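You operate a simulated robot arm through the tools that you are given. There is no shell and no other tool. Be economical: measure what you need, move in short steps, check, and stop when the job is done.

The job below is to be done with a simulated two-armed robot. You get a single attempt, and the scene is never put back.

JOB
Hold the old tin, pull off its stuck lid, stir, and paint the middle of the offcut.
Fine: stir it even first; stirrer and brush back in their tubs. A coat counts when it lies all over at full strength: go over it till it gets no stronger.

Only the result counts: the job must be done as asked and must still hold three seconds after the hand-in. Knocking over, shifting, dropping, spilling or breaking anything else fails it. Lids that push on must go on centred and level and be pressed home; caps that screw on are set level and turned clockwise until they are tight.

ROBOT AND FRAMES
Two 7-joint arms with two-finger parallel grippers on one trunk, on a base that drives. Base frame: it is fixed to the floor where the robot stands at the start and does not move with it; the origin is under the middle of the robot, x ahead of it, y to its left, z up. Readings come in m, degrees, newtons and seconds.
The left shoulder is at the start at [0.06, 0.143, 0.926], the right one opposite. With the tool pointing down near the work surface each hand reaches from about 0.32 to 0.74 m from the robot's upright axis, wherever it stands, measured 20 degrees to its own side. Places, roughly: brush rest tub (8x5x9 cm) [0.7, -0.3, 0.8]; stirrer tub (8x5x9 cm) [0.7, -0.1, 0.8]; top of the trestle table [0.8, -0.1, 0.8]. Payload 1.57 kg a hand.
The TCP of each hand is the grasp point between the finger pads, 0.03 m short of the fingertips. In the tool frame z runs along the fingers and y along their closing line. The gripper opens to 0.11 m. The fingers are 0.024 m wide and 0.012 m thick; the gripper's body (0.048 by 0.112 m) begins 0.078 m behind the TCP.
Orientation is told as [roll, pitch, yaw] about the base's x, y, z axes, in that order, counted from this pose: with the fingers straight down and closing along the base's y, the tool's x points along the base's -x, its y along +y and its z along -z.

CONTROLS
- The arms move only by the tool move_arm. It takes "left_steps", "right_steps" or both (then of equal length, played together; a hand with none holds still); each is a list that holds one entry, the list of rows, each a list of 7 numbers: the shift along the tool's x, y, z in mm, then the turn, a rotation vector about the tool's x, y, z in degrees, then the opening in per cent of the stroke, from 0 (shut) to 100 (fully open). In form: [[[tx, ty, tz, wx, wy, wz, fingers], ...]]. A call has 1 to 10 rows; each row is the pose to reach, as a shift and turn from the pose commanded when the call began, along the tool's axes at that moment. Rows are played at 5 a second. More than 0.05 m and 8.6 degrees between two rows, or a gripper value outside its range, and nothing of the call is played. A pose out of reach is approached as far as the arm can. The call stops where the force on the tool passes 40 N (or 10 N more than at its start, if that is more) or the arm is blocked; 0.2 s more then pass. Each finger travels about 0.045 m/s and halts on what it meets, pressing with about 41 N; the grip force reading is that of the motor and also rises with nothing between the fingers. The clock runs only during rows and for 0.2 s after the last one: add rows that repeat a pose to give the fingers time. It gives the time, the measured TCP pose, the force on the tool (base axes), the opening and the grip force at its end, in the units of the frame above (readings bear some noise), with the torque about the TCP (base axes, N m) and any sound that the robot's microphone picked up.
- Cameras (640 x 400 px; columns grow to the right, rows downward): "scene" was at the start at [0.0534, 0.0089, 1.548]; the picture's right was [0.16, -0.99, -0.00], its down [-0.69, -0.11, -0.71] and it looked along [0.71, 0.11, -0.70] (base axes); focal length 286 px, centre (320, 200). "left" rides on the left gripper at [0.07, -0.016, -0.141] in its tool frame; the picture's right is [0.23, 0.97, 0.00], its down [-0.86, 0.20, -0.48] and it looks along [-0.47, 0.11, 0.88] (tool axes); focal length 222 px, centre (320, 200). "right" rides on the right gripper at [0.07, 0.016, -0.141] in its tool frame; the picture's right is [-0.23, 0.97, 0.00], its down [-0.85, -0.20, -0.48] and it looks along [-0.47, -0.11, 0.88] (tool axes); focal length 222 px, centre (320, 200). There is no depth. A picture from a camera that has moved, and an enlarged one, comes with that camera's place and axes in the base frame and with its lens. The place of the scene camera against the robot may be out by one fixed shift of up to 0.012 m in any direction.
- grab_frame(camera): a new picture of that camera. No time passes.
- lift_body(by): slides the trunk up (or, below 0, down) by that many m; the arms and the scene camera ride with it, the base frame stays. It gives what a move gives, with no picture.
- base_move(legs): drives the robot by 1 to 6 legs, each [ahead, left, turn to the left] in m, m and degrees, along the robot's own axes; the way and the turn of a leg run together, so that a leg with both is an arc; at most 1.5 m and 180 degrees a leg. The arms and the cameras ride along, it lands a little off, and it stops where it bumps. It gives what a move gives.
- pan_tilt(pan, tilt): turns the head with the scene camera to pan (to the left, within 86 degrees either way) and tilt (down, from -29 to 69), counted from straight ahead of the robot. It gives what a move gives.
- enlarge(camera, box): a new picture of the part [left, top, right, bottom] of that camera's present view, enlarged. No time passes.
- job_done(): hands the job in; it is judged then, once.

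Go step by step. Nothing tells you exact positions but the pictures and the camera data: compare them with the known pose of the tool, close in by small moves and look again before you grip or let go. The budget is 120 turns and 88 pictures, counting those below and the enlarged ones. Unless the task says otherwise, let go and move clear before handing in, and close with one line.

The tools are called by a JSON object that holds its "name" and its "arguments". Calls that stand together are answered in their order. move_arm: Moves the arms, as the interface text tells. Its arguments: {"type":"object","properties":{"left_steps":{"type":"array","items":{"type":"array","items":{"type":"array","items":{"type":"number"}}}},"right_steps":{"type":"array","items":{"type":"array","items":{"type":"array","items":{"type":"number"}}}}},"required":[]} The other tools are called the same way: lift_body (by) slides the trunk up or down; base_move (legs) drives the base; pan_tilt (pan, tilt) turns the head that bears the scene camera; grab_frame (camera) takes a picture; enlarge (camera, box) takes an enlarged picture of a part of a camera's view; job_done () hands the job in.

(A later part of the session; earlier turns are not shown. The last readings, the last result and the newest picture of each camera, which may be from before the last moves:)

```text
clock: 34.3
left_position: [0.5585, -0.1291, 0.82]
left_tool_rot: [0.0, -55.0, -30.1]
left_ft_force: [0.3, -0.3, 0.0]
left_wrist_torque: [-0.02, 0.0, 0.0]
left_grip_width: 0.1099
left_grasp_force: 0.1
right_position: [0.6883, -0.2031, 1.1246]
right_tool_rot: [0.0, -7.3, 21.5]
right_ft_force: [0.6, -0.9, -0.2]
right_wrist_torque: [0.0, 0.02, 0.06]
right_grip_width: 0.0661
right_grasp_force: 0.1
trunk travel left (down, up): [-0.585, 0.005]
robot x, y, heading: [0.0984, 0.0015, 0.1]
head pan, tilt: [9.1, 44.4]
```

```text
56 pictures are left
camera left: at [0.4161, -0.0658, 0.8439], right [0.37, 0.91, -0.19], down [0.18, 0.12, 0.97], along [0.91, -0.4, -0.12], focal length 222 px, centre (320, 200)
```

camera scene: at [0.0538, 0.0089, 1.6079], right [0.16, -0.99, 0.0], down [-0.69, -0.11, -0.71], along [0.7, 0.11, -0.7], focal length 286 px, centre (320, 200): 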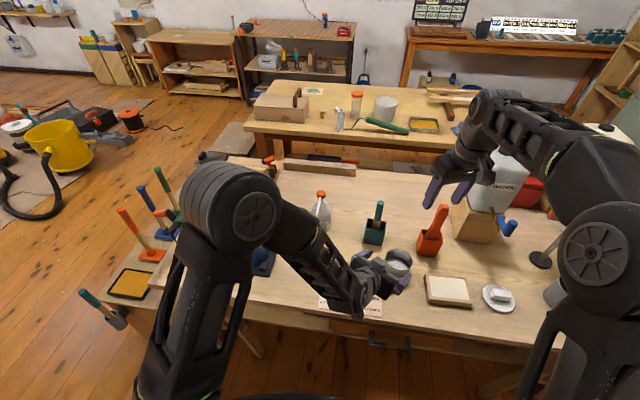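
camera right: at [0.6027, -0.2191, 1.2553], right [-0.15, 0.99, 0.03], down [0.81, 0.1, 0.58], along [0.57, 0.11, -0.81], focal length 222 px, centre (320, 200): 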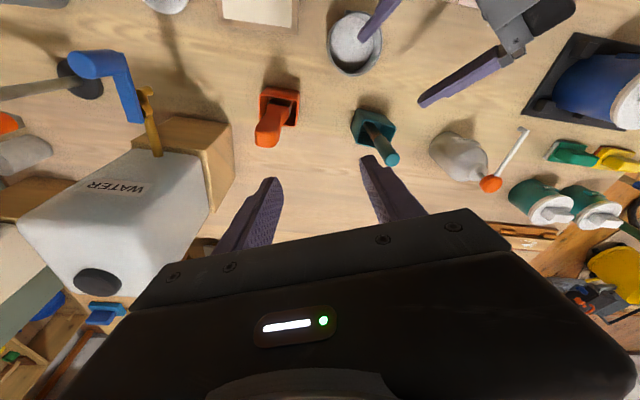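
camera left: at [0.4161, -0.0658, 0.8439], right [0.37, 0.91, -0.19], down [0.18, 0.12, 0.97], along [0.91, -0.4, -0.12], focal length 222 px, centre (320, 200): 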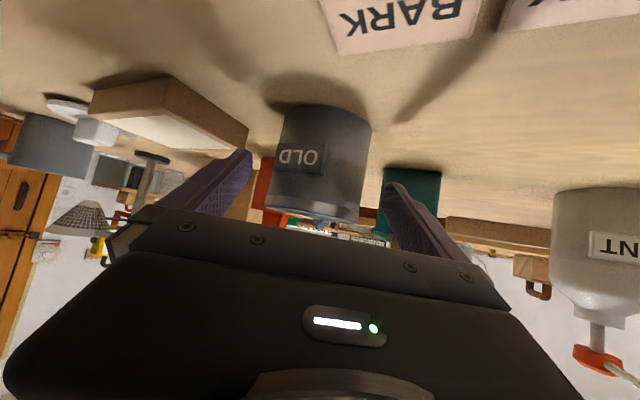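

Same view as before; advancing and closing.

{"name": "move_arm", "arguments": {"left_steps": [[[0, 0, 20, 0, 0, 0, 100], [0, 0, 40, 0, 0, 0, 100], [0, 0, 56, 0, 0, 0, 100], [0, 0, 56, 0, 0, 0, 100], [0, 0, 56, 0, 0, 0, 70], [0, 0, 56, 0, 0, 0, 40], [0, 0, 56, 0, 0, 0, 40], [0, 0, 56, 0, 0, 0, 40], [0, 0, 56, 0, 0, 0, 40]]]}}

{"name": "enlarge", "arguments": {"camera": "right", "box": [230, 0, 430, 190]}}

{"name": "enlarge", "arguments": {"camera": "scene", "box": [280, 190, 480, 340]}}

```text
clock: 36.3
left_position: [0.5984, -0.1513, 0.7883]
left_tool_rot: [-0.1, -55.0, -30.1]
left_ft_force: [-0.5, 0.4, 0.2]
left_wrist_torque: [-0.04, -0.03, 0.03]
left_grip_width: 0.0831
left_grasp_force: 41.2
right_position: [0.6883, -0.2026, 1.1253]
right_tool_rot: [0.0, -7.2, 21.5]
right_ft_force: [0.0, 0.3, 0.4]
right_wrist_torque: [0.02, -0.01, 0.03]
right_grip_width: 0.0662
right_grasp_force: 0.1
trunk travel left (down, up): [-0.585, 0.005]
robot x, y, heading: [0.0978, 0.0017, -0.0]
head pan, tilt: [9.1, 44.4]
```

```text
2.11 times, centred on (330, 95) of right
camera zoom: at [0.6014, -0.2191, 1.2559], right [-0.15, 0.99, 0.03], down [0.81, 0.1, 0.58], along [0.57, 0.11, -0.81], focal length 468 px, centre (299, 421)
```

zoom: 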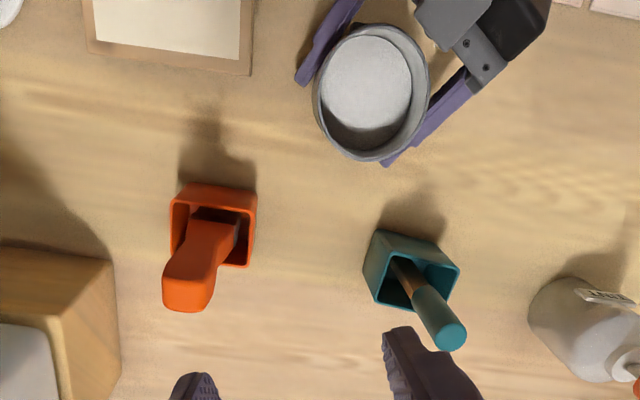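

```text
2.67 times, centred on (380, 265) of scene
camera zoom: at [0.1526, 0.0089, 1.608], right [0.16, -0.99, 0.0], down [-0.69, -0.11, -0.71], along [0.71, 0.11, -0.7], focal length 762 px, centre (160, 27)
```

zoom: 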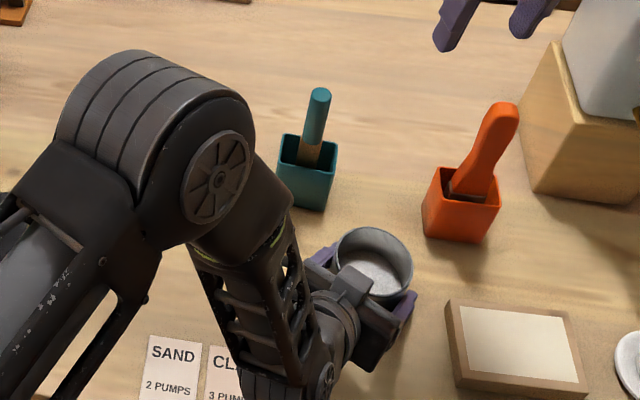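

Stereo puts the stirrer's handle vertical at (0.729, -0.077), z 0.857–0.945. I first test what the right hand's commanded pose is with a null move.

{"name": "move_arm", "arguments": {"right_steps": [[[0, 0, 0, 0, 0, 0, 60], [0, 0, 0, 0, 0, 0, 60]]]}}

```text
clock: 36.9
left_position: [0.5981, -0.1531, 0.7879]
left_tool_rot: [0.0, -54.9, -30.0]
left_ft_force: [0.3, 0.1, 0.5]
left_wrist_torque: [-0.02, -0.01, 0.0]
left_grip_width: 0.083
left_grasp_force: 40.6
right_position: [0.6892, -0.2026, 1.1251]
right_tool_rot: [0.0, -7.3, 21.6]
right_ft_force: [0.5, 0.0, -0.7]
right_wrist_torque: [0.02, 0.01, -0.01]
right_grip_width: 0.0663
right_grasp_force: 0.1
trunk travel left (down, up): [-0.585, 0.005]
robot x, y, heading: [0.0988, 0.0006, 0.3]
head pan, tilt: [9.1, 44.4]
```

{"name": "move_arm", "arguments": {"right_steps": [[[-13, 20, 20, 0.3, 1.5, 4.3, 60], [-27, 41, 45, 0.6, 2.9, 8.6, 60], [-40, 62, 75, 0.8, 4.4, 13, 60], [-54, 82, 105, 1.1, 5.8, 17.3, 60], [-67, 102, 134, 1.4, 7.3, 21.6, 60], [-67, 102, 134, 1.4, 7.3, 21.6, 60]]]}}

{"name": "grab_frame", "arguments": {"camera": "right"}}

{"name": "enlarge", "arguments": {"camera": "scene", "box": [280, 190, 480, 340]}}

```text
clock: 38.3
left_position: [0.5971, -0.1525, 0.7883]
left_tool_rot: [0.0, -55.0, -30.1]
left_ft_force: [0.5, 0.1, -0.5]
left_wrist_torque: [-0.01, -0.01, 0.03]
left_grip_width: 0.0829
left_grasp_force: 41.9
right_position: [0.7287, -0.0769, 0.9988]
right_tool_rot: [0.0, 0.1, -0.1]
right_ft_force: [-0.7, 0.4, 0.4]
right_wrist_torque: [0.02, 0.01, 0.01]
right_grip_width: 0.0663
right_grasp_force: 0.1
trunk travel left (down, up): [-0.585, 0.005]
robot x, y, heading: [0.0988, -0.0023, -0.0]
head pan, tilt: [9.1, 44.4]
```

```text
53 pictures are left
camera right: at [0.6593, -0.0601, 1.1406], right [0.23, 0.97, 0.0], down [0.86, -0.2, 0.48], along [0.47, -0.11, -0.88], focal length 222 px, centre (320, 200)
```

right: 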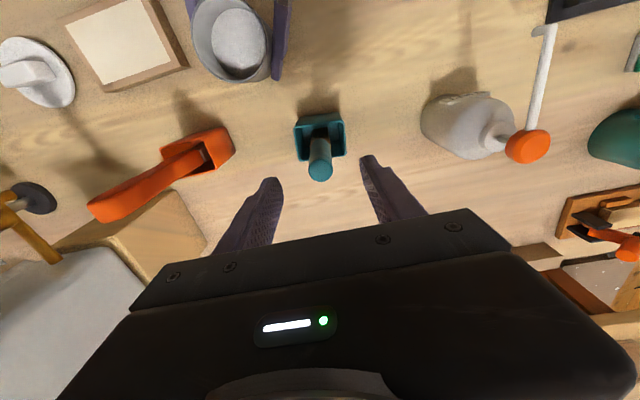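

```text
2.67 times, centred on (380, 265) of scene
camera zoom: at [0.1523, 0.0086, 1.608], right [0.16, -0.99, 0.0], down [-0.69, -0.11, -0.71], along [0.71, 0.11, -0.7], focal length 762 px, centre (160, 27)
```

zoom: 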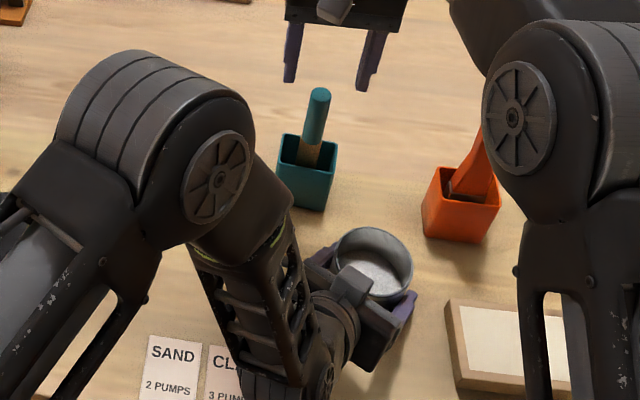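

Handle top lies at (0.732, -0.077), right between the fingers. I descend and close.

{"name": "move_arm", "arguments": {"right_steps": [[[-2, 0, 20, 0, 0, 0, 60], [-2, 0, 45, 0, 0, 0, 60], [-2, 0, 70, 0, 0, 0, 60], [-2, 0, 87, 0, 0, 0, 60], [-2, 0, 87, 0, 0, 0, 30], [-2, 0, 87, 0, 0, 0, 0], [-2, 0, 87, 0, 0, 0, 0], [-2, 0, 87, 0, 0, 0, 0]]]}}

{"name": "grab_frame", "arguments": {"camera": "right"}}

```text
clock: 40.1
left_position: [0.5982, -0.1518, 0.788]
left_tool_rot: [0.0, -55.0, -29.9]
left_ft_force: [-0.4, 0.2, -0.6]
left_wrist_torque: [0.02, 0.01, -0.02]
left_grip_width: 0.083
left_grasp_force: 41.1
right_position: [0.7314, -0.078, 0.9138]
right_tool_rot: [0.0, 0.1, 0.0]
right_ft_force: [0.2, 0.0, -0.1]
right_wrist_torque: [-0.03, 0.01, 0.02]
right_grip_width: 0.0224
right_grasp_force: 25.2
trunk travel left (down, up): [-0.585, 0.005]
robot x, y, heading: [0.0984, 0.0, 0.2]
head pan, tilt: [9.1, 44.4]
```

```text
51 pictures are left
camera right: at [0.6609, -0.0608, 1.0543], right [0.23, 0.97, 0.0], down [0.86, -0.2, 0.48], along [0.47, -0.11, -0.88], focal length 222 px, centre (320, 200)
```

right: 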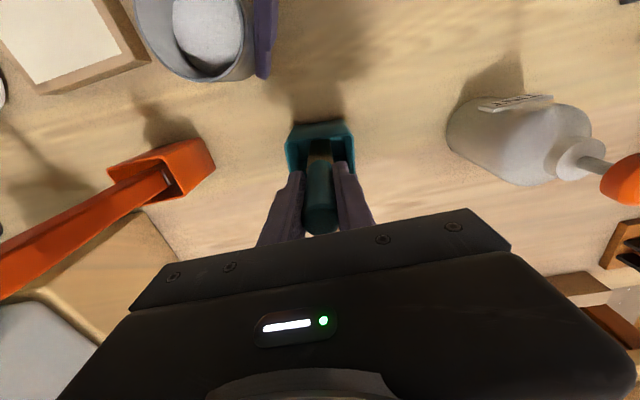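

Stirrer gripped. I lift it straight out of its tub.

{"name": "move_arm", "arguments": {"right_steps": [[[0, 0, -20, 0, 0, 0, 0], [0, 0, -40, 0, 0, 0, 0], [0, 0, -60, 0, 0, 0, 0], [0, 0, -80, 0, 0, 0, 0], [0, 0, -100, 0, 0, 0, 0], [0, 0, -112, 0, 0, 0, 0], [0, 0, -112, 0, 0, 0, 0]]]}}

{"name": "enlarge", "arguments": {"camera": "scene", "box": [260, 170, 480, 320]}}

{"name": "grab_frame", "arguments": {"camera": "left"}}

```text
clock: 41.7
left_position: [0.5981, -0.1518, 0.7873]
left_tool_rot: [0.0, -55.0, -29.9]
left_ft_force: [-0.1, -1.0, 0.6]
left_wrist_torque: [-0.04, -0.02, 0.03]
left_grip_width: 0.0828
left_grasp_force: 41.2
right_position: [0.7303, -0.0779, 1.0253]
right_tool_rot: [-0.1, 0.1, 0.1]
right_ft_force: [0.1, 0.4, -0.7]
right_wrist_torque: [0.04, 0.01, 0.02]
right_grip_width: 0.0222
right_grasp_force: 34.6
trunk travel left (down, up): [-0.585, 0.005]
robot x, y, heading: [0.1, 0.0018, -0.0]
head pan, tilt: [9.1, 44.4]
```

```text
2.67 times, centred on (370, 245) of scene
camera zoom: at [0.1527, 0.0089, 1.608], right [0.16, -0.99, 0.0], down [-0.69, -0.11, -0.71], along [0.7, 0.11, -0.7], focal length 762 px, centre (187, 80)
```

zoom: 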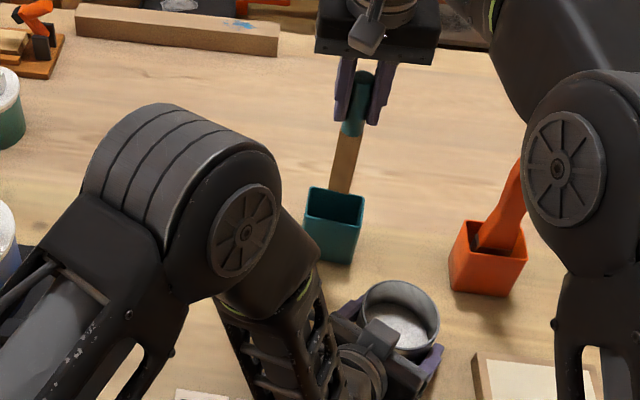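

```text
49 pictures are left
camera left: at [0.4564, -0.0889, 0.8113], right [0.37, 0.91, -0.19], down [0.19, 0.12, 0.97], along [0.91, -0.4, -0.12], focal length 222 px, centre (320, 200)
```

left: 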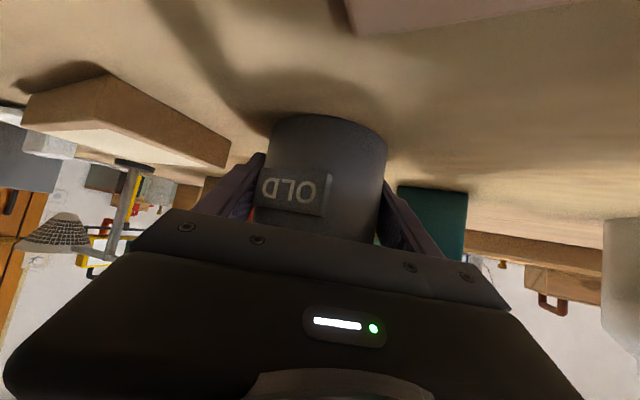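

Stick bottom is at z≈0.866, clear of the tub. I carry it over the tin.

{"name": "move_arm", "arguments": {"right_steps": [[[27, -15, -8, 0, 0, 0, 0], [60, -33, -10, 0, 0, 0, 0], [95, -53, -10, 0, 0, 0, 0], [120, -67, -10, 0, 0, 0, 0], [132, -74, -10, 0, 0, 0, 0], [132, -74, -10, 0, 0, 0, 0]]]}}

{"name": "grab_frame", "arguments": {"camera": "right"}}

{"name": "enlarge", "arguments": {"camera": "scene", "box": [300, 200, 480, 335]}}

```text
clock: 43.1
left_position: [0.5984, -0.1517, 0.7877]
left_tool_rot: [0.0, -55.1, -29.9]
left_ft_force: [-0.9, 0.5, 1.1]
left_wrist_torque: [0.0, -0.01, 0.03]
left_grip_width: 0.0827
left_grasp_force: 40.9
right_position: [0.5987, -0.1512, 1.0354]
right_tool_rot: [0.0, 0.0, 0.0]
right_ft_force: [-0.3, 0.0, -1.1]
right_wrist_torque: [0.03, 0.02, 0.0]
right_grip_width: 0.0219
right_grasp_force: 35.3
trunk travel left (down, up): [-0.585, 0.005]
robot x, y, heading: [0.0957, -0.0008, -0.1]
head pan, tilt: [9.1, 44.4]
```

```text
48 pictures are left
camera right: at [0.529, -0.1338, 1.1767], right [0.23, 0.97, 0.0], down [0.86, -0.2, 0.48], along [0.47, -0.11, -0.88], focal length 222 px, centre (320, 200)
```

right: 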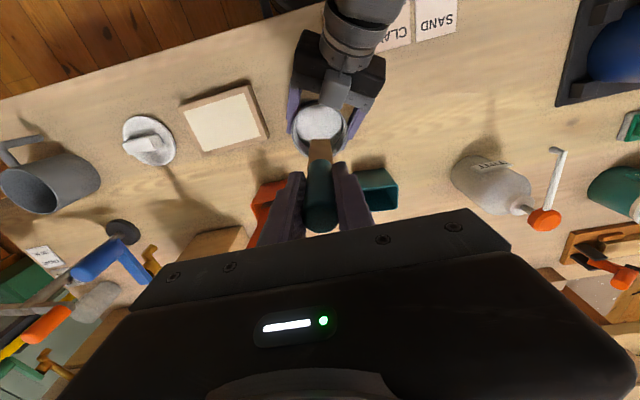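

```text
2.96 times, centred on (390, 268) of scene
camera zoom: at [0.1527, 0.009, 1.608], right [0.16, -0.99, 0.0], down [-0.69, -0.11, -0.71], along [0.7, 0.11, -0.7], focal length 846 px, centre (113, 0)
```

zoom: 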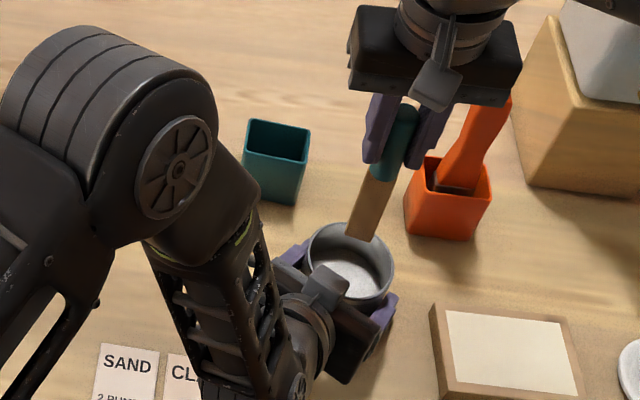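

The stick is centred over the tin. I lower it into the paint.

{"name": "move_arm", "arguments": {"right_steps": [[[0, 0, 25, 0, 0, 0, 0], [0, 0, 50, 0, 0, 0, 0], [0, 0, 75, 0, 0, 0, 0], [0, 0, 95, 0, 0, 0, 0], [0, 0, 108, 0, 0, 0, 0], [0, 0, 108, 0, 0, 0, 0]]]}}

{"name": "enlarge", "arguments": {"camera": "right", "box": [240, 60, 400, 180]}}

{"name": "enlarge", "arguments": {"camera": "scene", "box": [350, 230, 450, 305]}}

```text
clock: 44.5
left_position: [0.5995, -0.1522, 0.788]
left_tool_rot: [0.0, -55.0, -30.0]
left_ft_force: [1.2, -0.4, -0.3]
left_wrist_torque: [0.02, -0.02, -0.02]
left_grip_width: 0.0828
left_grasp_force: 41.0
right_position: [0.5981, -0.1519, 0.9258]
right_tool_rot: [0.0, 0.0, 0.0]
right_ft_force: [0.2, -0.5, 0.1]
right_wrist_torque: [0.02, 0.03, -0.01]
right_grip_width: 0.0221
right_grasp_force: 35.1
trunk travel left (down, up): [-0.585, 0.005]
robot x, y, heading: [0.0989, 0.0011, -0.1]
head pan, tilt: [9.1, 44.4]
```

```text
3.33 times, centred on (320, 120) of right
camera zoom: at [0.5282, -0.1348, 1.0684], right [0.23, 0.97, 0.0], down [0.86, -0.2, 0.48], along [0.46, -0.11, -0.88], focal length 740 px, centre (320, 467)
```

zoom: 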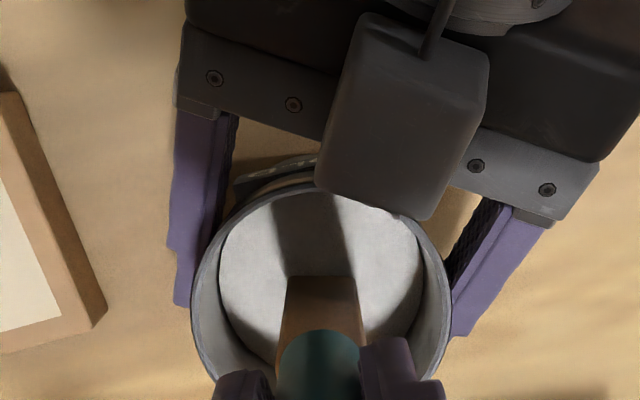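

```text
5.33 times, centred on (400, 268) of scene
camera zoom: at [0.1525, 0.0089, 1.608], right [0.16, -0.99, 0.0], down [-0.69, -0.11, -0.71], along [0.71, 0.11, -0.7], focal length 1523 px, centre (-107, -160)
```

zoom: 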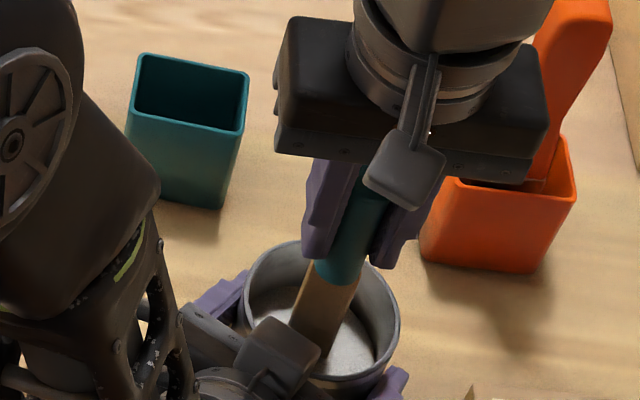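

Force-free in the paint. I stir in ellipses kept clear of the left hand.

{"name": "move_arm", "arguments": {"right_steps": [[[-20, 0, 0, 0, 0, 0, 0], [-15, 12, 0, 0, 0, 0, 0], [-3, 16, 0, 0, 0, 0, 0], [9, 12, 0, 0, 0, 0, 0], [14, 0, 0, 0, 0, 0, 0], [9, -12, 0, 0, 0, 0, 0], [-3, -16, 0, 0, 0, 0, 0], [-15, -12, 0, 0, 0, 0, 0], [-20, 0, 0, 0, 0, 0, 0], [0, 0, 0, 0, 0, 0, 0]]]}}

{"name": "enlarge", "arguments": {"camera": "right", "box": [240, 60, 400, 180]}}

```text
clock: 46.7
left_position: [0.5982, -0.1515, 0.7884]
left_tool_rot: [0.1, -55.0, -30.1]
left_ft_force: [-0.1, -0.6, 0.2]
left_wrist_torque: [0.01, 0.0, -0.02]
left_grip_width: 0.0829
left_grasp_force: 41.5
right_position: [0.5984, -0.1519, 0.9261]
right_tool_rot: [0.1, 0.0, -0.1]
right_ft_force: [0.4, 0.2, -0.9]
right_wrist_torque: [-0.02, -0.01, 0.03]
right_grip_width: 0.0221
right_grasp_force: 34.8
trunk travel left (down, up): [-0.585, 0.005]
robot x, y, heading: [0.1002, 0.0001, 0.0]
head pan, tilt: [9.1, 44.4]
```

```text
3.33 times, centred on (320, 120) of right
camera zoom: at [0.5283, -0.1342, 1.0682], right [0.23, 0.97, 0.0], down [0.86, -0.2, 0.48], along [0.47, -0.11, -0.88], focal length 740 px, centre (320, 467)
```

zoom: 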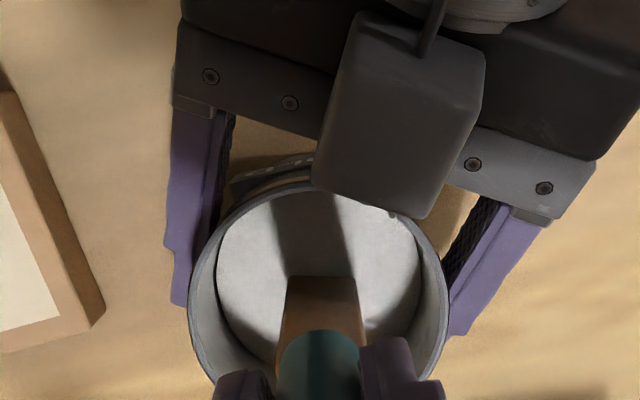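

No visible change yet. I continue stirring, several rounds.

{"name": "move_arm", "arguments": {"right_steps": [[[-20, 0, 0, 0, 0, 0, 0], [-8, 16, 0, 0, 0, 0, 0], [11, 10, 0, 0, 0, 0, 0], [11, -10, 0, 0, 0, 0, 0], [-8, -16, 0, 0, 0, 0, 0], [-20, 0, 0, 0, 0, 0, 0], [-8, 16, 0, 0, 0, 0, 0], [11, 10, 0, 0, 0, 0, 0], [11, -10, 0, 0, 0, 0, 0], [0, 0, 0, 0, 0, 0, 0]]]}}

{"name": "move_arm", "arguments": {"right_steps": [[[-20, 0, 0, 0, 0, 0, 0], [-8, 16, 0, 0, 0, 0, 0], [11, 10, 0, 0, 0, 0, 0], [11, -10, 0, 0, 0, 0, 0], [-8, -16, 0, 0, 0, 0, 0], [-20, 0, 0, 0, 0, 0, 0], [-8, 16, 0, 0, 0, 0, 0], [11, 10, 0, 0, 0, 0, 0], [11, -10, 0, 0, 0, 0, 0], [0, 0, 0, 0, 0, 0, 0]]]}}

{"name": "move_arm", "arguments": {"right_steps": [[[-20, 0, 0, 0, 0, 0, 0], [-8, 16, 0, 0, 0, 0, 0], [11, 10, 0, 0, 0, 0, 0], [11, -10, 0, 0, 0, 0, 0], [-8, -16, 0, 0, 0, 0, 0], [-20, 0, 0, 0, 0, 0, 0], [-8, 16, 0, 0, 0, 0, 0], [11, 10, 0, 0, 0, 0, 0], [11, -10, 0, 0, 0, 0, 0], [0, 0, 0, 0, 0, 0, 0]]]}}

{"name": "enlarge", "arguments": {"camera": "right", "box": [240, 60, 400, 180]}}

```text
clock: 48.9
left_position: [0.5988, -0.1517, 0.7889]
left_tool_rot: [0.0, -55.0, -30.1]
left_ft_force: [0.0, -0.8, 0.3]
left_wrist_torque: [0.01, 0.01, 0.0]
left_grip_width: 0.0827
left_grasp_force: 41.3
right_position: [0.5983, -0.1516, 0.9265]
right_tool_rot: [-0.2, 0.1, 0.0]
right_ft_force: [-0.5, -0.3, 0.1]
right_wrist_torque: [-0.02, -0.01, 0.0]
right_grip_width: 0.0222
right_grasp_force: 35.0
trunk travel left (down, up): [-0.585, 0.005]
robot x, y, heading: [0.0984, -0.0017, -0.0]
head pan, tilt: [9.1, 44.4]
```

```text
clock: 51.1
left_position: [0.5982, -0.1517, 0.7888]
left_tool_rot: [0.0, -55.0, -30.1]
left_ft_force: [0.1, -0.1, -0.2]
left_wrist_torque: [-0.02, 0.0, -0.01]
left_grip_width: 0.083
left_grasp_force: 41.2
right_position: [0.5977, -0.1516, 0.9283]
right_tool_rot: [-0.1, 0.1, -0.1]
right_ft_force: [-0.2, 0.1, -0.7]
right_wrist_torque: [-0.01, -0.02, 0.02]
right_grip_width: 0.0221
right_grasp_force: 35.3
trunk travel left (down, up): [-0.585, 0.005]
robot x, y, heading: [0.0992, -0.0016, -0.3]
head pan, tilt: [9.1, 44.4]
```

```text
clock: 53.3
left_position: [0.5984, -0.1526, 0.7882]
left_tool_rot: [0.0, -55.1, -30.0]
left_ft_force: [0.3, 0.0, -0.4]
left_wrist_torque: [-0.07, -0.01, 0.0]
left_grip_width: 0.0829
left_grasp_force: 41.1
right_position: [0.5992, -0.1513, 0.9278]
right_tool_rot: [-0.1, 0.1, -0.2]
right_ft_force: [0.1, 0.6, 0.4]
right_wrist_torque: [0.03, 0.02, 0.03]
right_grip_width: 0.0221
right_grasp_force: 34.6
trunk travel left (down, up): [-0.585, 0.005]
robot x, y, heading: [0.0997, -0.0004, 0.2]
head pan, tilt: [9.1, 44.4]
```

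```text
3.33 times, centred on (320, 120) of right
camera zoom: at [0.529, -0.134, 1.069], right [0.23, 0.97, 0.0], down [0.86, -0.2, 0.48], along [0.46, -0.11, -0.88], focal length 740 px, centre (320, 467)
```

zoom: 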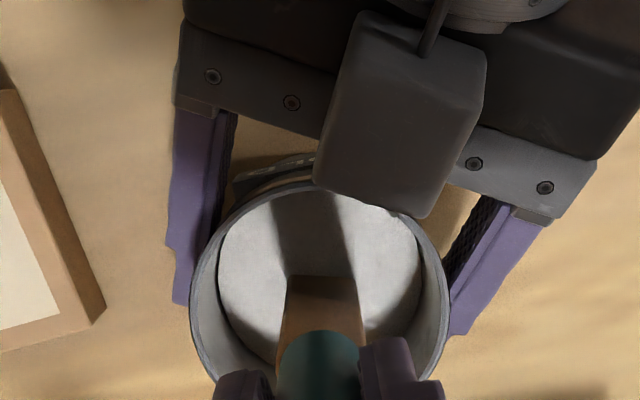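

Still looks the same; I go a little deeper, mixing up and down too, to raise any sediment.

{"name": "move_arm", "arguments": {"right_steps": [[[-20, 0, 6, 0, 0, 0, 0], [-8, 16, 8, 0, 0, 0, 0], [11, 10, 8, 0, 0, 0, 0], [11, -10, 8, 0, 0, 0, 0], [-8, -16, 8, 0, 0, 0, 0], [-20, 0, 8, 0, 0, 0, 0], [-8, 16, 8, 0, 0, 0, 0], [11, 10, 8, 0, 0, 0, 0], [11, -10, 8, 0, 0, 0, 0], [0, 0, 8, 0, 0, 0, 0]]]}}

{"name": "move_arm", "arguments": {"right_steps": [[[-20, 0, 0, 0, 0, 0, 0], [-8, 16, -5, 0, 0, 0, 0], [11, 10, -10, 0, 0, 0, 0], [11, -10, -5, 0, 0, 0, 0], [-8, -16, 0, 0, 0, 0, 0], [-20, 0, 0, 0, 0, 0, 0], [-8, 16, 0, 0, 0, 0, 0], [11, 10, 0, 0, 0, 0, 0], [11, -10, 0, 0, 0, 0, 0], [0, 0, 0, 0, 0, 0, 0]]]}}

{"name": "move_arm", "arguments": {"right_steps": [[[-22, 0, 0, 0, 0, 0, 0], [-9, 18, 0, 0, 0, 0, 0], [13, 10, 0, 0, 0, 0, 0], [13, -10, 0, 0, 0, 0, 0], [-9, -18, 0, 0, 0, 0, 0], [-22, 0, 0, 0, 0, 0, 0], [-9, 18, 0, 0, 0, 0, 0], [13, 10, 0, 0, 0, 0, 0], [13, -10, 0, 0, 0, 0, 0], [0, 0, 0, 0, 0, 0, 0]]]}}

{"name": "move_arm", "arguments": {"right_steps": [[[-22, 0, 0, 0, 0, 0, 0], [-9, 18, 0, 0, 0, 0, 0], [13, 10, 0, 0, 0, 0, 0], [13, -10, 0, 0, 0, 0, 0], [-9, -18, 0, 0, 0, 0, 0], [-22, 0, 0, 0, 0, 0, 0], [-9, 18, 0, 0, 0, 0, 0], [13, 10, 0, 0, 0, 0, 0], [13, -10, 0, 0, 0, 0, 0], [0, 0, 0, 0, 0, 0, 0]]]}}

{"name": "enlarge", "arguments": {"camera": "right", "box": [270, 90, 380, 180]}}

```text
clock: 55.5
left_position: [0.5992, -0.153, 0.7879]
left_tool_rot: [0.0, -55.0, -30.0]
left_ft_force: [0.0, 0.9, -0.8]
left_wrist_torque: [-0.06, 0.01, 0.0]
left_grip_width: 0.0829
left_grasp_force: 40.8
right_position: [0.598, -0.1508, 0.9196]
right_tool_rot: [0.1, 0.1, 0.1]
right_ft_force: [0.8, 0.7, -1.0]
right_wrist_torque: [-0.01, 0.01, -0.01]
right_grip_width: 0.0219
right_grasp_force: 35.2
trunk travel left (down, up): [-0.585, 0.005]
robot x, y, heading: [0.1004, -0.0029, -0.1]
head pan, tilt: [9.1, 44.4]
```

```text
clock: 57.7
left_position: [0.5988, -0.1521, 0.788]
left_tool_rot: [0.0, -55.0, -29.9]
left_ft_force: [0.4, 0.5, 0.5]
left_wrist_torque: [-0.02, 0.02, -0.02]
left_grip_width: 0.0827
left_grasp_force: 41.2
right_position: [0.5996, -0.151, 0.9201]
right_tool_rot: [0.0, 0.0, 0.0]
right_ft_force: [0.1, -0.5, -0.5]
right_wrist_torque: [0.01, 0.0, -0.03]
right_grip_width: 0.0218
right_grasp_force: 34.6
trunk travel left (down, up): [-0.585, 0.005]
robot x, y, heading: [0.0994, 0.0016, -0.2]
head pan, tilt: [9.1, 44.4]
```

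```text
clock: 59.9
left_position: [0.5976, -0.1525, 0.7886]
left_tool_rot: [0.0, -55.0, -30.1]
left_ft_force: [0.7, 0.9, -0.1]
left_wrist_torque: [-0.06, 0.0, 0.02]
left_grip_width: 0.083
left_grasp_force: 40.9
right_position: [0.5989, -0.1528, 0.9195]
right_tool_rot: [0.0, 0.0, 0.0]
right_ft_force: [0.0, -0.2, 0.0]
right_wrist_torque: [0.02, 0.06, 0.01]
right_grip_width: 0.0216
right_grasp_force: 35.2
trunk travel left (down, up): [-0.585, 0.005]
robot x, y, heading: [0.1013, 0.0011, 0.0]
head pan, tilt: [9.1, 44.4]
```

```text
clock: 62.1
left_position: [0.5986, -0.152, 0.788]
left_tool_rot: [0.0, -55.0, -30.0]
left_ft_force: [0.0, 0.2, 0.6]
left_wrist_torque: [-0.06, 0.0, 0.0]
left_grip_width: 0.0827
left_grasp_force: 41.3
right_position: [0.5987, -0.1518, 0.9206]
right_tool_rot: [0.0, -0.2, 0.0]
right_ft_force: [0.7, -0.7, -0.7]
right_wrist_torque: [0.02, 0.0, -0.03]
right_grip_width: 0.0219
right_grasp_force: 34.8
trunk travel left (down, up): [-0.585, 0.005]
robot x, y, heading: [0.098, -0.0019, -0.1]
head pan, tilt: [9.1, 44.4]
```

```text
4.44 times, centred on (325, 135) of right
camera zoom: at [0.5291, -0.134, 1.0612], right [0.23, 0.97, 0.0], down [0.86, -0.2, 0.48], along [0.47, -0.11, -0.88], focal length 987 px, centre (298, 489)
```

zoom: 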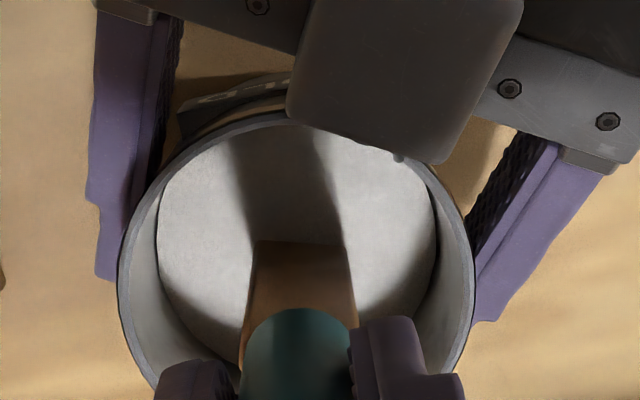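

The paint is an even white. I lift the stick slowly, let it drain over the tin and look.

{"name": "move_arm", "arguments": {"right_steps": [[[0, 0, -20, 0, 0, 0, 0], [0, 0, -40, 0, 0, 0, 0], [0, 0, -60, 0, 0, 0, 0], [0, 0, -80, 0, 0, 0, 0], [0, 0, -95, 0, 0, 0, 0], [0, 0, -105, 0, 0, 0, 0], [0, 0, -105, 0, 0, 0, 0], [0, 0, -105, 0, 0, 0, 0], [0, 0, -105, 0, 0, 0, 0], [0, 0, -105, 0, 0, 0, 0]]]}}

{"name": "enlarge", "arguments": {"camera": "scene", "box": [350, 220, 450, 295]}}

{"name": "enlarge", "arguments": {"camera": "right", "box": [270, 80, 370, 180]}}

```text
clock: 64.3
left_position: [0.5982, -0.152, 0.7883]
left_tool_rot: [0.0, -55.0, -29.9]
left_ft_force: [0.0, 0.4, 0.0]
left_wrist_torque: [-0.03, 0.0, -0.01]
left_grip_width: 0.0826
left_grasp_force: 40.5
right_position: [0.5983, -0.1506, 1.0245]
right_tool_rot: [0.0, 0.0, 0.0]
right_ft_force: [-1.0, -0.9, 0.1]
right_wrist_torque: [-0.06, -0.03, 0.0]
right_grip_width: 0.022
right_grasp_force: 34.4
trunk travel left (down, up): [-0.585, 0.005]
robot x, y, heading: [0.1026, -0.0004, 0.2]
head pan, tilt: [9.1, 44.4]
```

```text
5.33 times, centred on (400, 258) of scene
camera zoom: at [0.1524, 0.009, 1.608], right [0.16, -0.99, 0.0], down [-0.69, -0.11, -0.71], along [0.71, 0.11, -0.7], focal length 1523 px, centre (-107, -107)
```

zoom: 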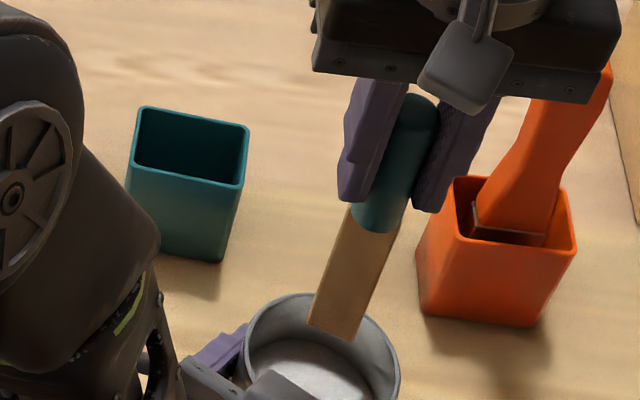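

```text
4.00 times, centred on (320, 130) of right
camera zoom: at [0.5285, -0.1336, 1.166], right [0.23, 0.97, 0.0], down [0.86, -0.2, 0.48], along [0.47, -0.11, -0.88], focal length 888 px, centre (320, 480)
```

zoom: 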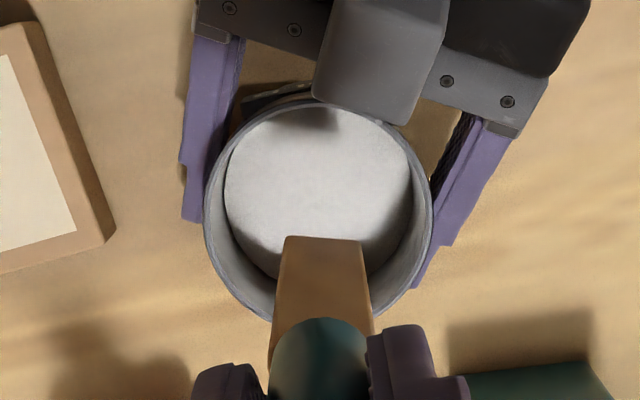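

The surface is uniform. For certainty I dip again and stir a few more rounds the other way.

{"name": "move_arm", "arguments": {"right_steps": [[[0, 0, 30, 0, 0, 0, 0], [0, 0, 60, 0, 0, 0, 0], [0, 0, 85, 0, 0, 0, 0], [0, 0, 105, 0, 0, 0, 0], [-22, 0, 105, 0, 0, 0, 0], [-9, -18, 105, 0, 0, 0, 0], [13, -10, 105, 0, 0, 0, 0], [13, 10, 105, 0, 0, 0, 0], [-9, 18, 105, 0, 0, 0, 0], [0, 0, 105, 0, 0, 0, 0]]]}}

{"name": "move_arm", "arguments": {"right_steps": [[[-22, 0, 0, 0, 0, 0, 0], [-9, -18, 0, 0, 0, 0, 0], [13, -10, 0, 0, 0, 0, 0], [13, 10, 0, 0, 0, 0, 0], [-9, 18, 0, 0, 0, 0, 0], [-22, 0, 0, 0, 0, 0, 0], [-9, -18, 0, 0, 0, 0, 0], [13, -10, 0, 0, 0, 0, 0], [13, 10, 0, 0, 0, 0, 0], [0, 0, 0, 0, 0, 0, 0]]]}}

{"name": "move_arm", "arguments": {"right_steps": [[[-22, 0, 0, 0, 0, 0, 0], [-9, -18, 0, 0, 0, 0, 0], [13, -10, 0, 0, 0, 0, 0], [13, 10, 0, 0, 0, 0, 0], [-9, 18, 0, 0, 0, 0, 0], [-22, 0, 0, 0, 0, 0, 0], [-9, -18, 0, 0, 0, 0, 0], [13, -10, 0, 0, 0, 0, 0], [13, 10, 0, 0, 0, 0, 0], [0, 0, 0, 0, 0, 0, 0]]]}}

{"name": "move_arm", "arguments": {"right_steps": [[[-22, 0, 0, 0, 0, 0, 0], [-9, -18, 0, 0, 0, 0, 0], [13, -10, 0, 0, 0, 0, 0], [13, 10, 0, 0, 0, 0, 0], [-9, 18, 0, 0, 0, 0, 0], [-22, 0, 0, 0, 0, 0, 0], [-9, -18, 0, 0, 0, 0, 0], [13, -10, 0, 0, 0, 0, 0], [13, 10, 0, 0, 0, 0, 0], [0, 0, 0, 0, 0, 0, 0]]]}}

{"name": "move_arm", "arguments": {"right_steps": [[[0, 0, -20, 0, 0, 0, 0], [0, 0, -40, 0, 0, 0, 0], [0, 0, -60, 0, 0, 0, 0], [0, 0, -80, 0, 0, 0, 0], [0, 0, -100, 0, 0, 0, 0], [0, 0, -115, 0, 0, 0, 0], [0, 0, -115, 0, 0, 0, 0], [0, 0, -115, 0, 0, 0, 0], [0, 0, -115, 0, 0, 0, 0], [0, 0, -115, 0, 0, 0, 0]]]}}

```text
clock: 66.5
left_position: [0.5979, -0.152, 0.7877]
left_tool_rot: [0.0, -55.0, -30.1]
left_ft_force: [-1.1, -1.7, 0.7]
left_wrist_torque: [-0.02, 0.04, -0.03]
left_grip_width: 0.0828
left_grasp_force: 40.7
right_position: [0.5971, -0.152, 0.9201]
right_tool_rot: [0.0, 0.1, 0.0]
right_ft_force: [0.8, -0.6, -0.6]
right_wrist_torque: [0.03, 0.02, 0.01]
right_grip_width: 0.0218
right_grasp_force: 34.9
trunk travel left (down, up): [-0.585, 0.005]
robot x, y, heading: [0.0938, 0.0034, 0.0]
head pan, tilt: [9.1, 44.4]
```

```text
clock: 68.7
left_position: [0.597, -0.1524, 0.7873]
left_tool_rot: [0.0, -55.0, -30.0]
left_ft_force: [0.5, -0.2, 0.2]
left_wrist_torque: [0.02, 0.04, 0.04]
left_grip_width: 0.0827
left_grasp_force: 40.8
right_position: [0.5975, -0.1513, 0.9196]
right_tool_rot: [0.0, 0.0, -0.1]
right_ft_force: [-0.2, 1.0, 0.1]
right_wrist_torque: [0.0, 0.03, -0.01]
right_grip_width: 0.0217
right_grasp_force: 35.1
trunk travel left (down, up): [-0.585, 0.005]
robot x, y, heading: [0.1016, -0.0003, 0.1]
head pan, tilt: [9.1, 44.4]
```

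```text
clock: 70.9
left_position: [0.5993, -0.1521, 0.7872]
left_tool_rot: [0.1, -55.0, -30.0]
left_ft_force: [-0.1, -0.4, -0.7]
left_wrist_torque: [-0.18, -0.04, 0.03]
left_grip_width: 0.0825
left_grasp_force: 41.2
right_position: [0.5982, -0.1533, 0.9198]
right_tool_rot: [0.0, 0.0, -0.1]
right_ft_force: [-0.3, -0.4, -0.8]
right_wrist_torque: [0.0, 0.01, 0.02]
right_grip_width: 0.0219
right_grasp_force: 34.2
trunk travel left (down, up): [-0.585, 0.005]
robot x, y, heading: [0.0982, -0.0024, 0.1]
head pan, tilt: [9.1, 44.4]
```

```text
clock: 73.1
left_position: [0.5981, -0.1525, 0.788]
left_tool_rot: [0.1, -55.0, -30.1]
left_ft_force: [-0.6, 0.1, 0.6]
left_wrist_torque: [0.03, 0.03, 0.03]
left_grip_width: 0.0826
left_grasp_force: 41.0
right_position: [0.5977, -0.1529, 0.9201]
right_tool_rot: [0.0, 0.0, -0.2]
right_ft_force: [0.2, 1.1, -0.4]
right_wrist_torque: [0.02, 0.02, 0.03]
right_grip_width: 0.0217
right_grasp_force: 34.8
trunk travel left (down, up): [-0.585, 0.005]
robot x, y, heading: [0.0997, 0.0002, 0.2]
head pan, tilt: [9.1, 44.4]
```

```text
clock: 75.3
left_position: [0.598, -0.153, 0.7882]
left_tool_rot: [0.0, -54.9, -30.1]
left_ft_force: [0.6, -1.1, -0.9]
left_wrist_torque: [-0.03, 0.03, 0.0]
left_grip_width: 0.0824
left_grasp_force: 41.0
right_position: [0.6, -0.1505, 1.0345]
right_tool_rot: [-0.1, 0.1, 0.0]
right_ft_force: [-0.1, 0.3, 0.0]
right_wrist_torque: [-0.01, -0.02, 0.02]
right_grip_width: 0.0219
right_grasp_force: 34.5
trunk travel left (down, up): [-0.585, 0.005]
robot x, y, heading: [0.101, 0.0022, 0.0]
head pan, tilt: [9.1, 44.4]
```

Now I return the stirrer to the teal tub: over, check, then down.

{"name": "move_arm", "arguments": {"right_steps": [[[-25, 14, -3, 0, 0, 0, 0], [-55, 32, -3, 0, 0, 0, 0], [-85, 49, -3, 0, 0, 0, 0], [-115, 66, -3, 0, 0, 0, 0], [-131, 75, -3, 0, 0, 0, 0], [-131, 75, -3, 0, 0, 0, 0]]]}}

{"name": "enlarge", "arguments": {"camera": "scene", "box": [340, 190, 440, 265]}}

{"name": "enlarge", "arguments": {"camera": "right", "box": [250, 90, 390, 200]}}

```text
clock: 76.7
left_position: [0.5985, -0.1513, 0.7879]
left_tool_rot: [0.0, -55.0, -30.0]
left_ft_force: [-0.3, -0.2, -0.4]
left_wrist_torque: [-0.04, 0.05, -0.01]
left_grip_width: 0.0825
left_grasp_force: 41.1
right_position: [0.7294, -0.0776, 1.0361]
right_tool_rot: [0.0, 0.1, 0.0]
right_ft_force: [-0.6, -0.2, -0.5]
right_wrist_torque: [0.01, 0.03, -0.01]
right_grip_width: 0.0219
right_grasp_force: 34.3
trunk travel left (down, up): [-0.585, 0.005]
robot x, y, heading: [0.0996, -0.0017, 0.2]
head pan, tilt: [9.1, 44.4]
```

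```text
5.33 times, centred on (390, 228) of scene
camera zoom: at [0.1525, 0.0089, 1.608], right [0.16, -0.99, 0.0], down [-0.69, -0.11, -0.71], along [0.71, 0.11, -0.7], focal length 1523 px, centre (-53, 53)
```

zoom: 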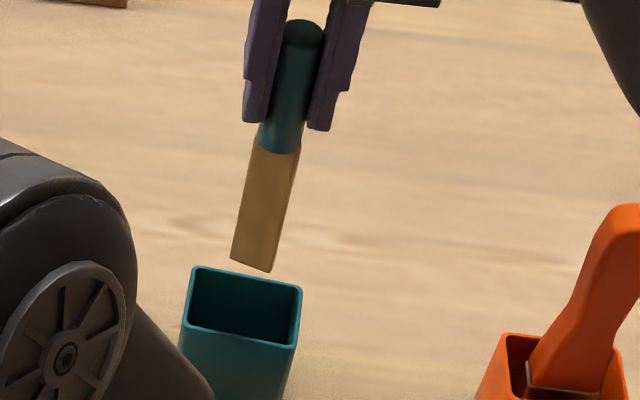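

```text
3.64 times, centred on (320, 145) of right
camera zoom: at [0.6603, -0.0592, 1.1782], right [0.23, 0.97, 0.0], down [0.86, -0.2, 0.48], along [0.46, -0.11, -0.88], focal length 808 px, centre (320, 400)
```

zoom: 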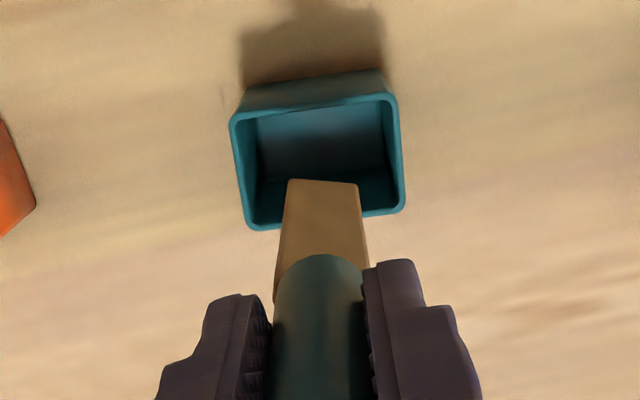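

Aligned. Lowering it in.

{"name": "move_arm", "arguments": {"right_steps": [[[2, 1, 25, 0, 0, 0, 0], [2, 1, 50, 0, 0, 0, 0], [2, 1, 75, 0, 0, 0, 0], [2, 1, 100, 0, 0, 0, 0], [2, 1, 114, 0, 0, 0, 0], [2, 1, 119, 0, 0, 0, 0], [2, 1, 119, 0, 0, 0, 0]]]}}

{"name": "grab_frame", "arguments": {"camera": "right"}}

```text
clock: 78.3
left_position: [0.5986, -0.1524, 0.7881]
left_tool_rot: [0.0, -55.0, -30.1]
left_ft_force: [0.6, 0.4, 0.4]
left_wrist_torque: [-0.05, 0.03, 0.05]
left_grip_width: 0.0826
left_grasp_force: 41.2
right_position: [0.7271, -0.0758, 0.9185]
right_tool_rot: [0.0, 0.0, 0.0]
right_ft_force: [0.4, 0.6, -0.2]
right_wrist_torque: [0.0, -0.03, -0.02]
right_grip_width: 0.0217
right_grasp_force: 34.9
trunk travel left (down, up): [-0.585, 0.005]
robot x, y, heading: [0.1017, 0.0013, -0.2]
head pan, tilt: [9.1, 44.4]
```

```text
37 pictures are left
camera right: at [0.6575, -0.0582, 1.0599], right [0.23, 0.97, 0.0], down [0.86, -0.2, 0.48], along [0.47, -0.11, -0.88], focal length 222 px, centre (320, 200)
```

right: 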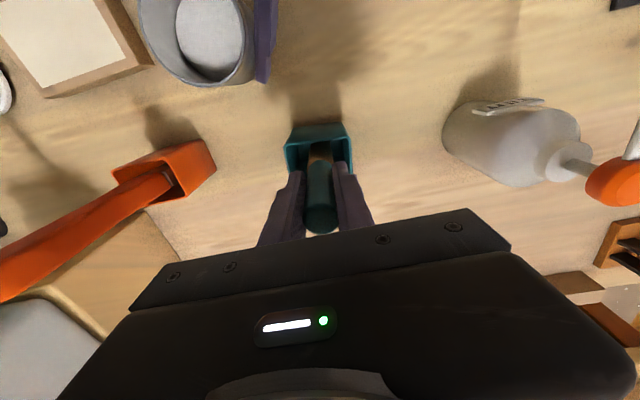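

{"name": "move_arm", "arguments": {"right_steps": [[[0, 0, 3, 0, 0, 0, 0], [0, 0, 4.5, 0, 0, 0, 0], [0, 0, 4.5, 0, 0, 0, 30], [0, 0, 4.5, 0, 0, 0, 60], [0, 0, 4.5, 0, 0, 0, 60], [0, 0, -20, 0, 0, 0, 60], [0, 0, -50, 0, 0, 0, 60], [0, 0, -80, 0, 0, 0, 60], [0, 0, -110, 0, 0, 0, 60], [30, -20, -120, 0, 0, 0, 60]]]}}

{"name": "enlarge", "arguments": {"camera": "right", "box": [140, 40, 440, 230]}}

{"name": "enlarge", "arguments": {"camera": "scene", "box": [330, 180, 510, 315]}}

```text
clock: 80.5
left_position: [0.597, -0.1517, 0.7879]
left_tool_rot: [0.1, -54.9, -30.2]
left_ft_force: [-1.2, 0.5, 2.2]
left_wrist_torque: [-0.34, 0.06, -0.12]
left_grip_width: 0.0825
left_grasp_force: 40.8
right_position: [0.6965, -0.0964, 1.0389]
right_tool_rot: [0.0, 0.0, 0.1]
right_ft_force: [-0.4, -0.9, -0.2]
right_wrist_torque: [0.0, -0.03, -0.04]
right_grip_width: 0.0658
right_grasp_force: 0.1
trunk travel left (down, up): [-0.585, 0.005]
robot x, y, heading: [0.0979, -0.002, -0.0]
head pan, tilt: [9.1, 44.4]
```

```text
2.11 times, centred on (290, 135) of right
camera zoom: at [0.6272, -0.0785, 1.1801], right [0.23, 0.97, 0.0], down [0.86, -0.2, 0.48], along [0.47, -0.11, -0.88], focal length 468 px, centre (383, 337)
```

zoom: 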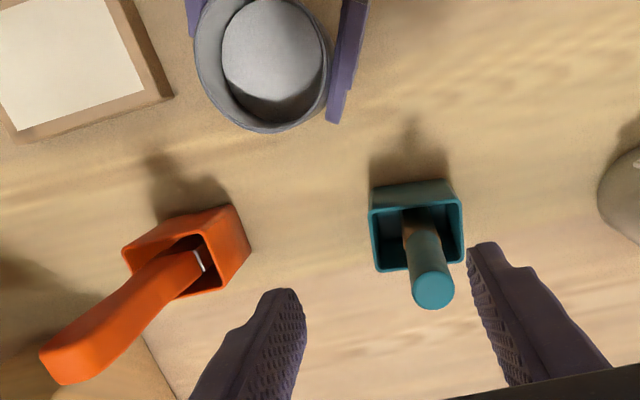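

```text
2.96 times, centred on (420, 248) of scene
camera zoom: at [0.1513, 0.0081, 1.608], right [0.16, -0.99, 0.0], down [-0.69, -0.11, -0.71], along [0.71, 0.11, -0.7], focal length 846 px, centre (24, 59)
```

zoom: 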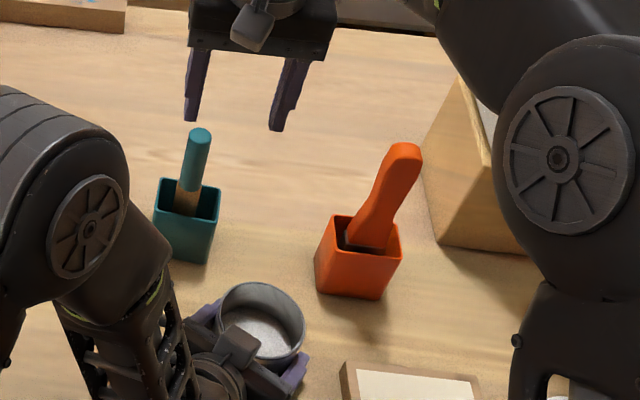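

Stirrer is back upright in its tub. The brush handle stands nearly vertical with its top at about (0.713, -0.265, 0.977); I move above it.

{"name": "move_arm", "arguments": {"right_steps": [[[-3, -35, -6, 0, 0, 0, 60], [-6, -70, -8, 0, 0, 0, 70], [-9, -105, -8, 0, 0, 0, 70], [-12, -140, -8, 0, 0, 0, 70], [-14, -169, -8, 0, 0, 0, 70], [-14, -169, -8, 0, 0, 0, 70]]]}}

{"name": "enlarge", "arguments": {"camera": "right", "box": [220, 60, 420, 220]}}

```text
clock: 81.9
left_position: [0.5991, -0.1519, 0.7886]
left_tool_rot: [0.0, -55.0, -30.0]
left_ft_force: [0.0, -0.6, 0.4]
left_wrist_torque: [-0.08, 0.07, 0.01]
left_grip_width: 0.0826
left_grasp_force: 40.6
right_position: [0.7113, -0.2656, 1.0463]
right_tool_rot: [0.0, 0.0, 0.0]
right_ft_force: [-0.4, -0.3, 0.2]
right_wrist_torque: [-0.03, 0.01, -0.02]
right_grip_width: 0.077
right_grasp_force: 0.1
trunk travel left (down, up): [-0.585, 0.005]
robot x, y, heading: [0.0978, 0.0, -0.1]
head pan, tilt: [9.1, 44.4]
```

```text
2.50 times, centred on (320, 140) of right
camera zoom: at [0.6419, -0.2474, 1.1883], right [0.23, 0.97, 0.0], down [0.86, -0.2, 0.48], along [0.47, -0.11, -0.88], focal length 555 px, centre (320, 350)
```

zoom: 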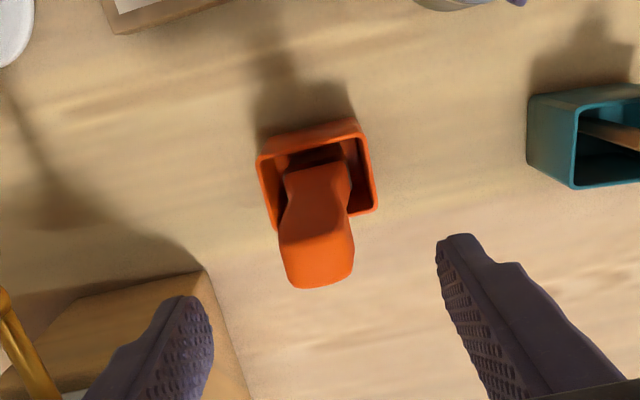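

Centred on the handle. Descend and close.

{"name": "move_arm", "arguments": {"right_steps": [[[-2, 0, 25, 0, 0, 0, 70], [-2, 0, 55, 0, 0, 0, 70], [-2, 0, 85, 0, 0, 0, 70], [-2, 0, 106, 0, 0, 0, 70], [-2, 0, 106, 0, 0, 0, 35], [-2, 0, 106, 0, 0, 0, 0], [-2, 0, 106, 0, 0, 0, 0], [-2, 0, 106, 0, 0, 0, 0], [-2, 0, 106, 0, 0, 0, 0]]]}}

{"name": "grab_frame", "arguments": {"camera": "right"}}

```text
clock: 83.9
left_position: [0.598, -0.1529, 0.7882]
left_tool_rot: [0.0, -55.0, -30.1]
left_ft_force: [-0.4, -0.8, 0.2]
left_wrist_torque: [-0.06, 0.05, 0.03]
left_grip_width: 0.0826
left_grasp_force: 40.9
right_position: [0.7134, -0.2636, 0.9392]
right_tool_rot: [0.1, 0.2, -0.1]
right_ft_force: [0.1, -0.4, -0.3]
right_wrist_torque: [0.03, 0.0, -0.01]
right_grip_width: 0.0295
right_grasp_force: 33.1
trunk travel left (down, up): [-0.585, 0.005]
robot x, y, heading: [0.096, -0.0037, 0.0]
head pan, tilt: [9.1, 44.4]
```

```text
33 pictures are left
camera right: at [0.6444, -0.2467, 1.0822], right [0.23, 0.97, 0.0], down [0.86, -0.2, 0.48], along [0.47, -0.11, -0.88], focal length 222 px, centre (320, 200)
```

right: 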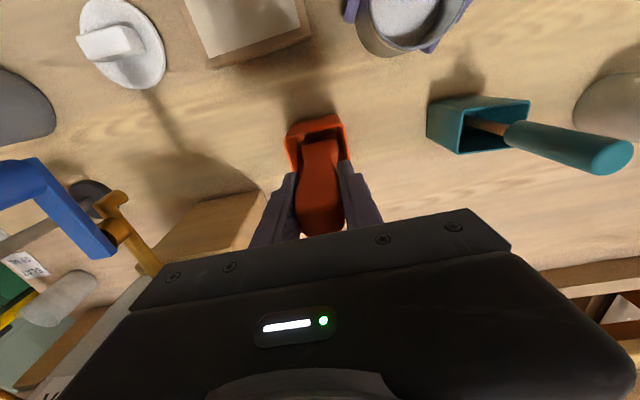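

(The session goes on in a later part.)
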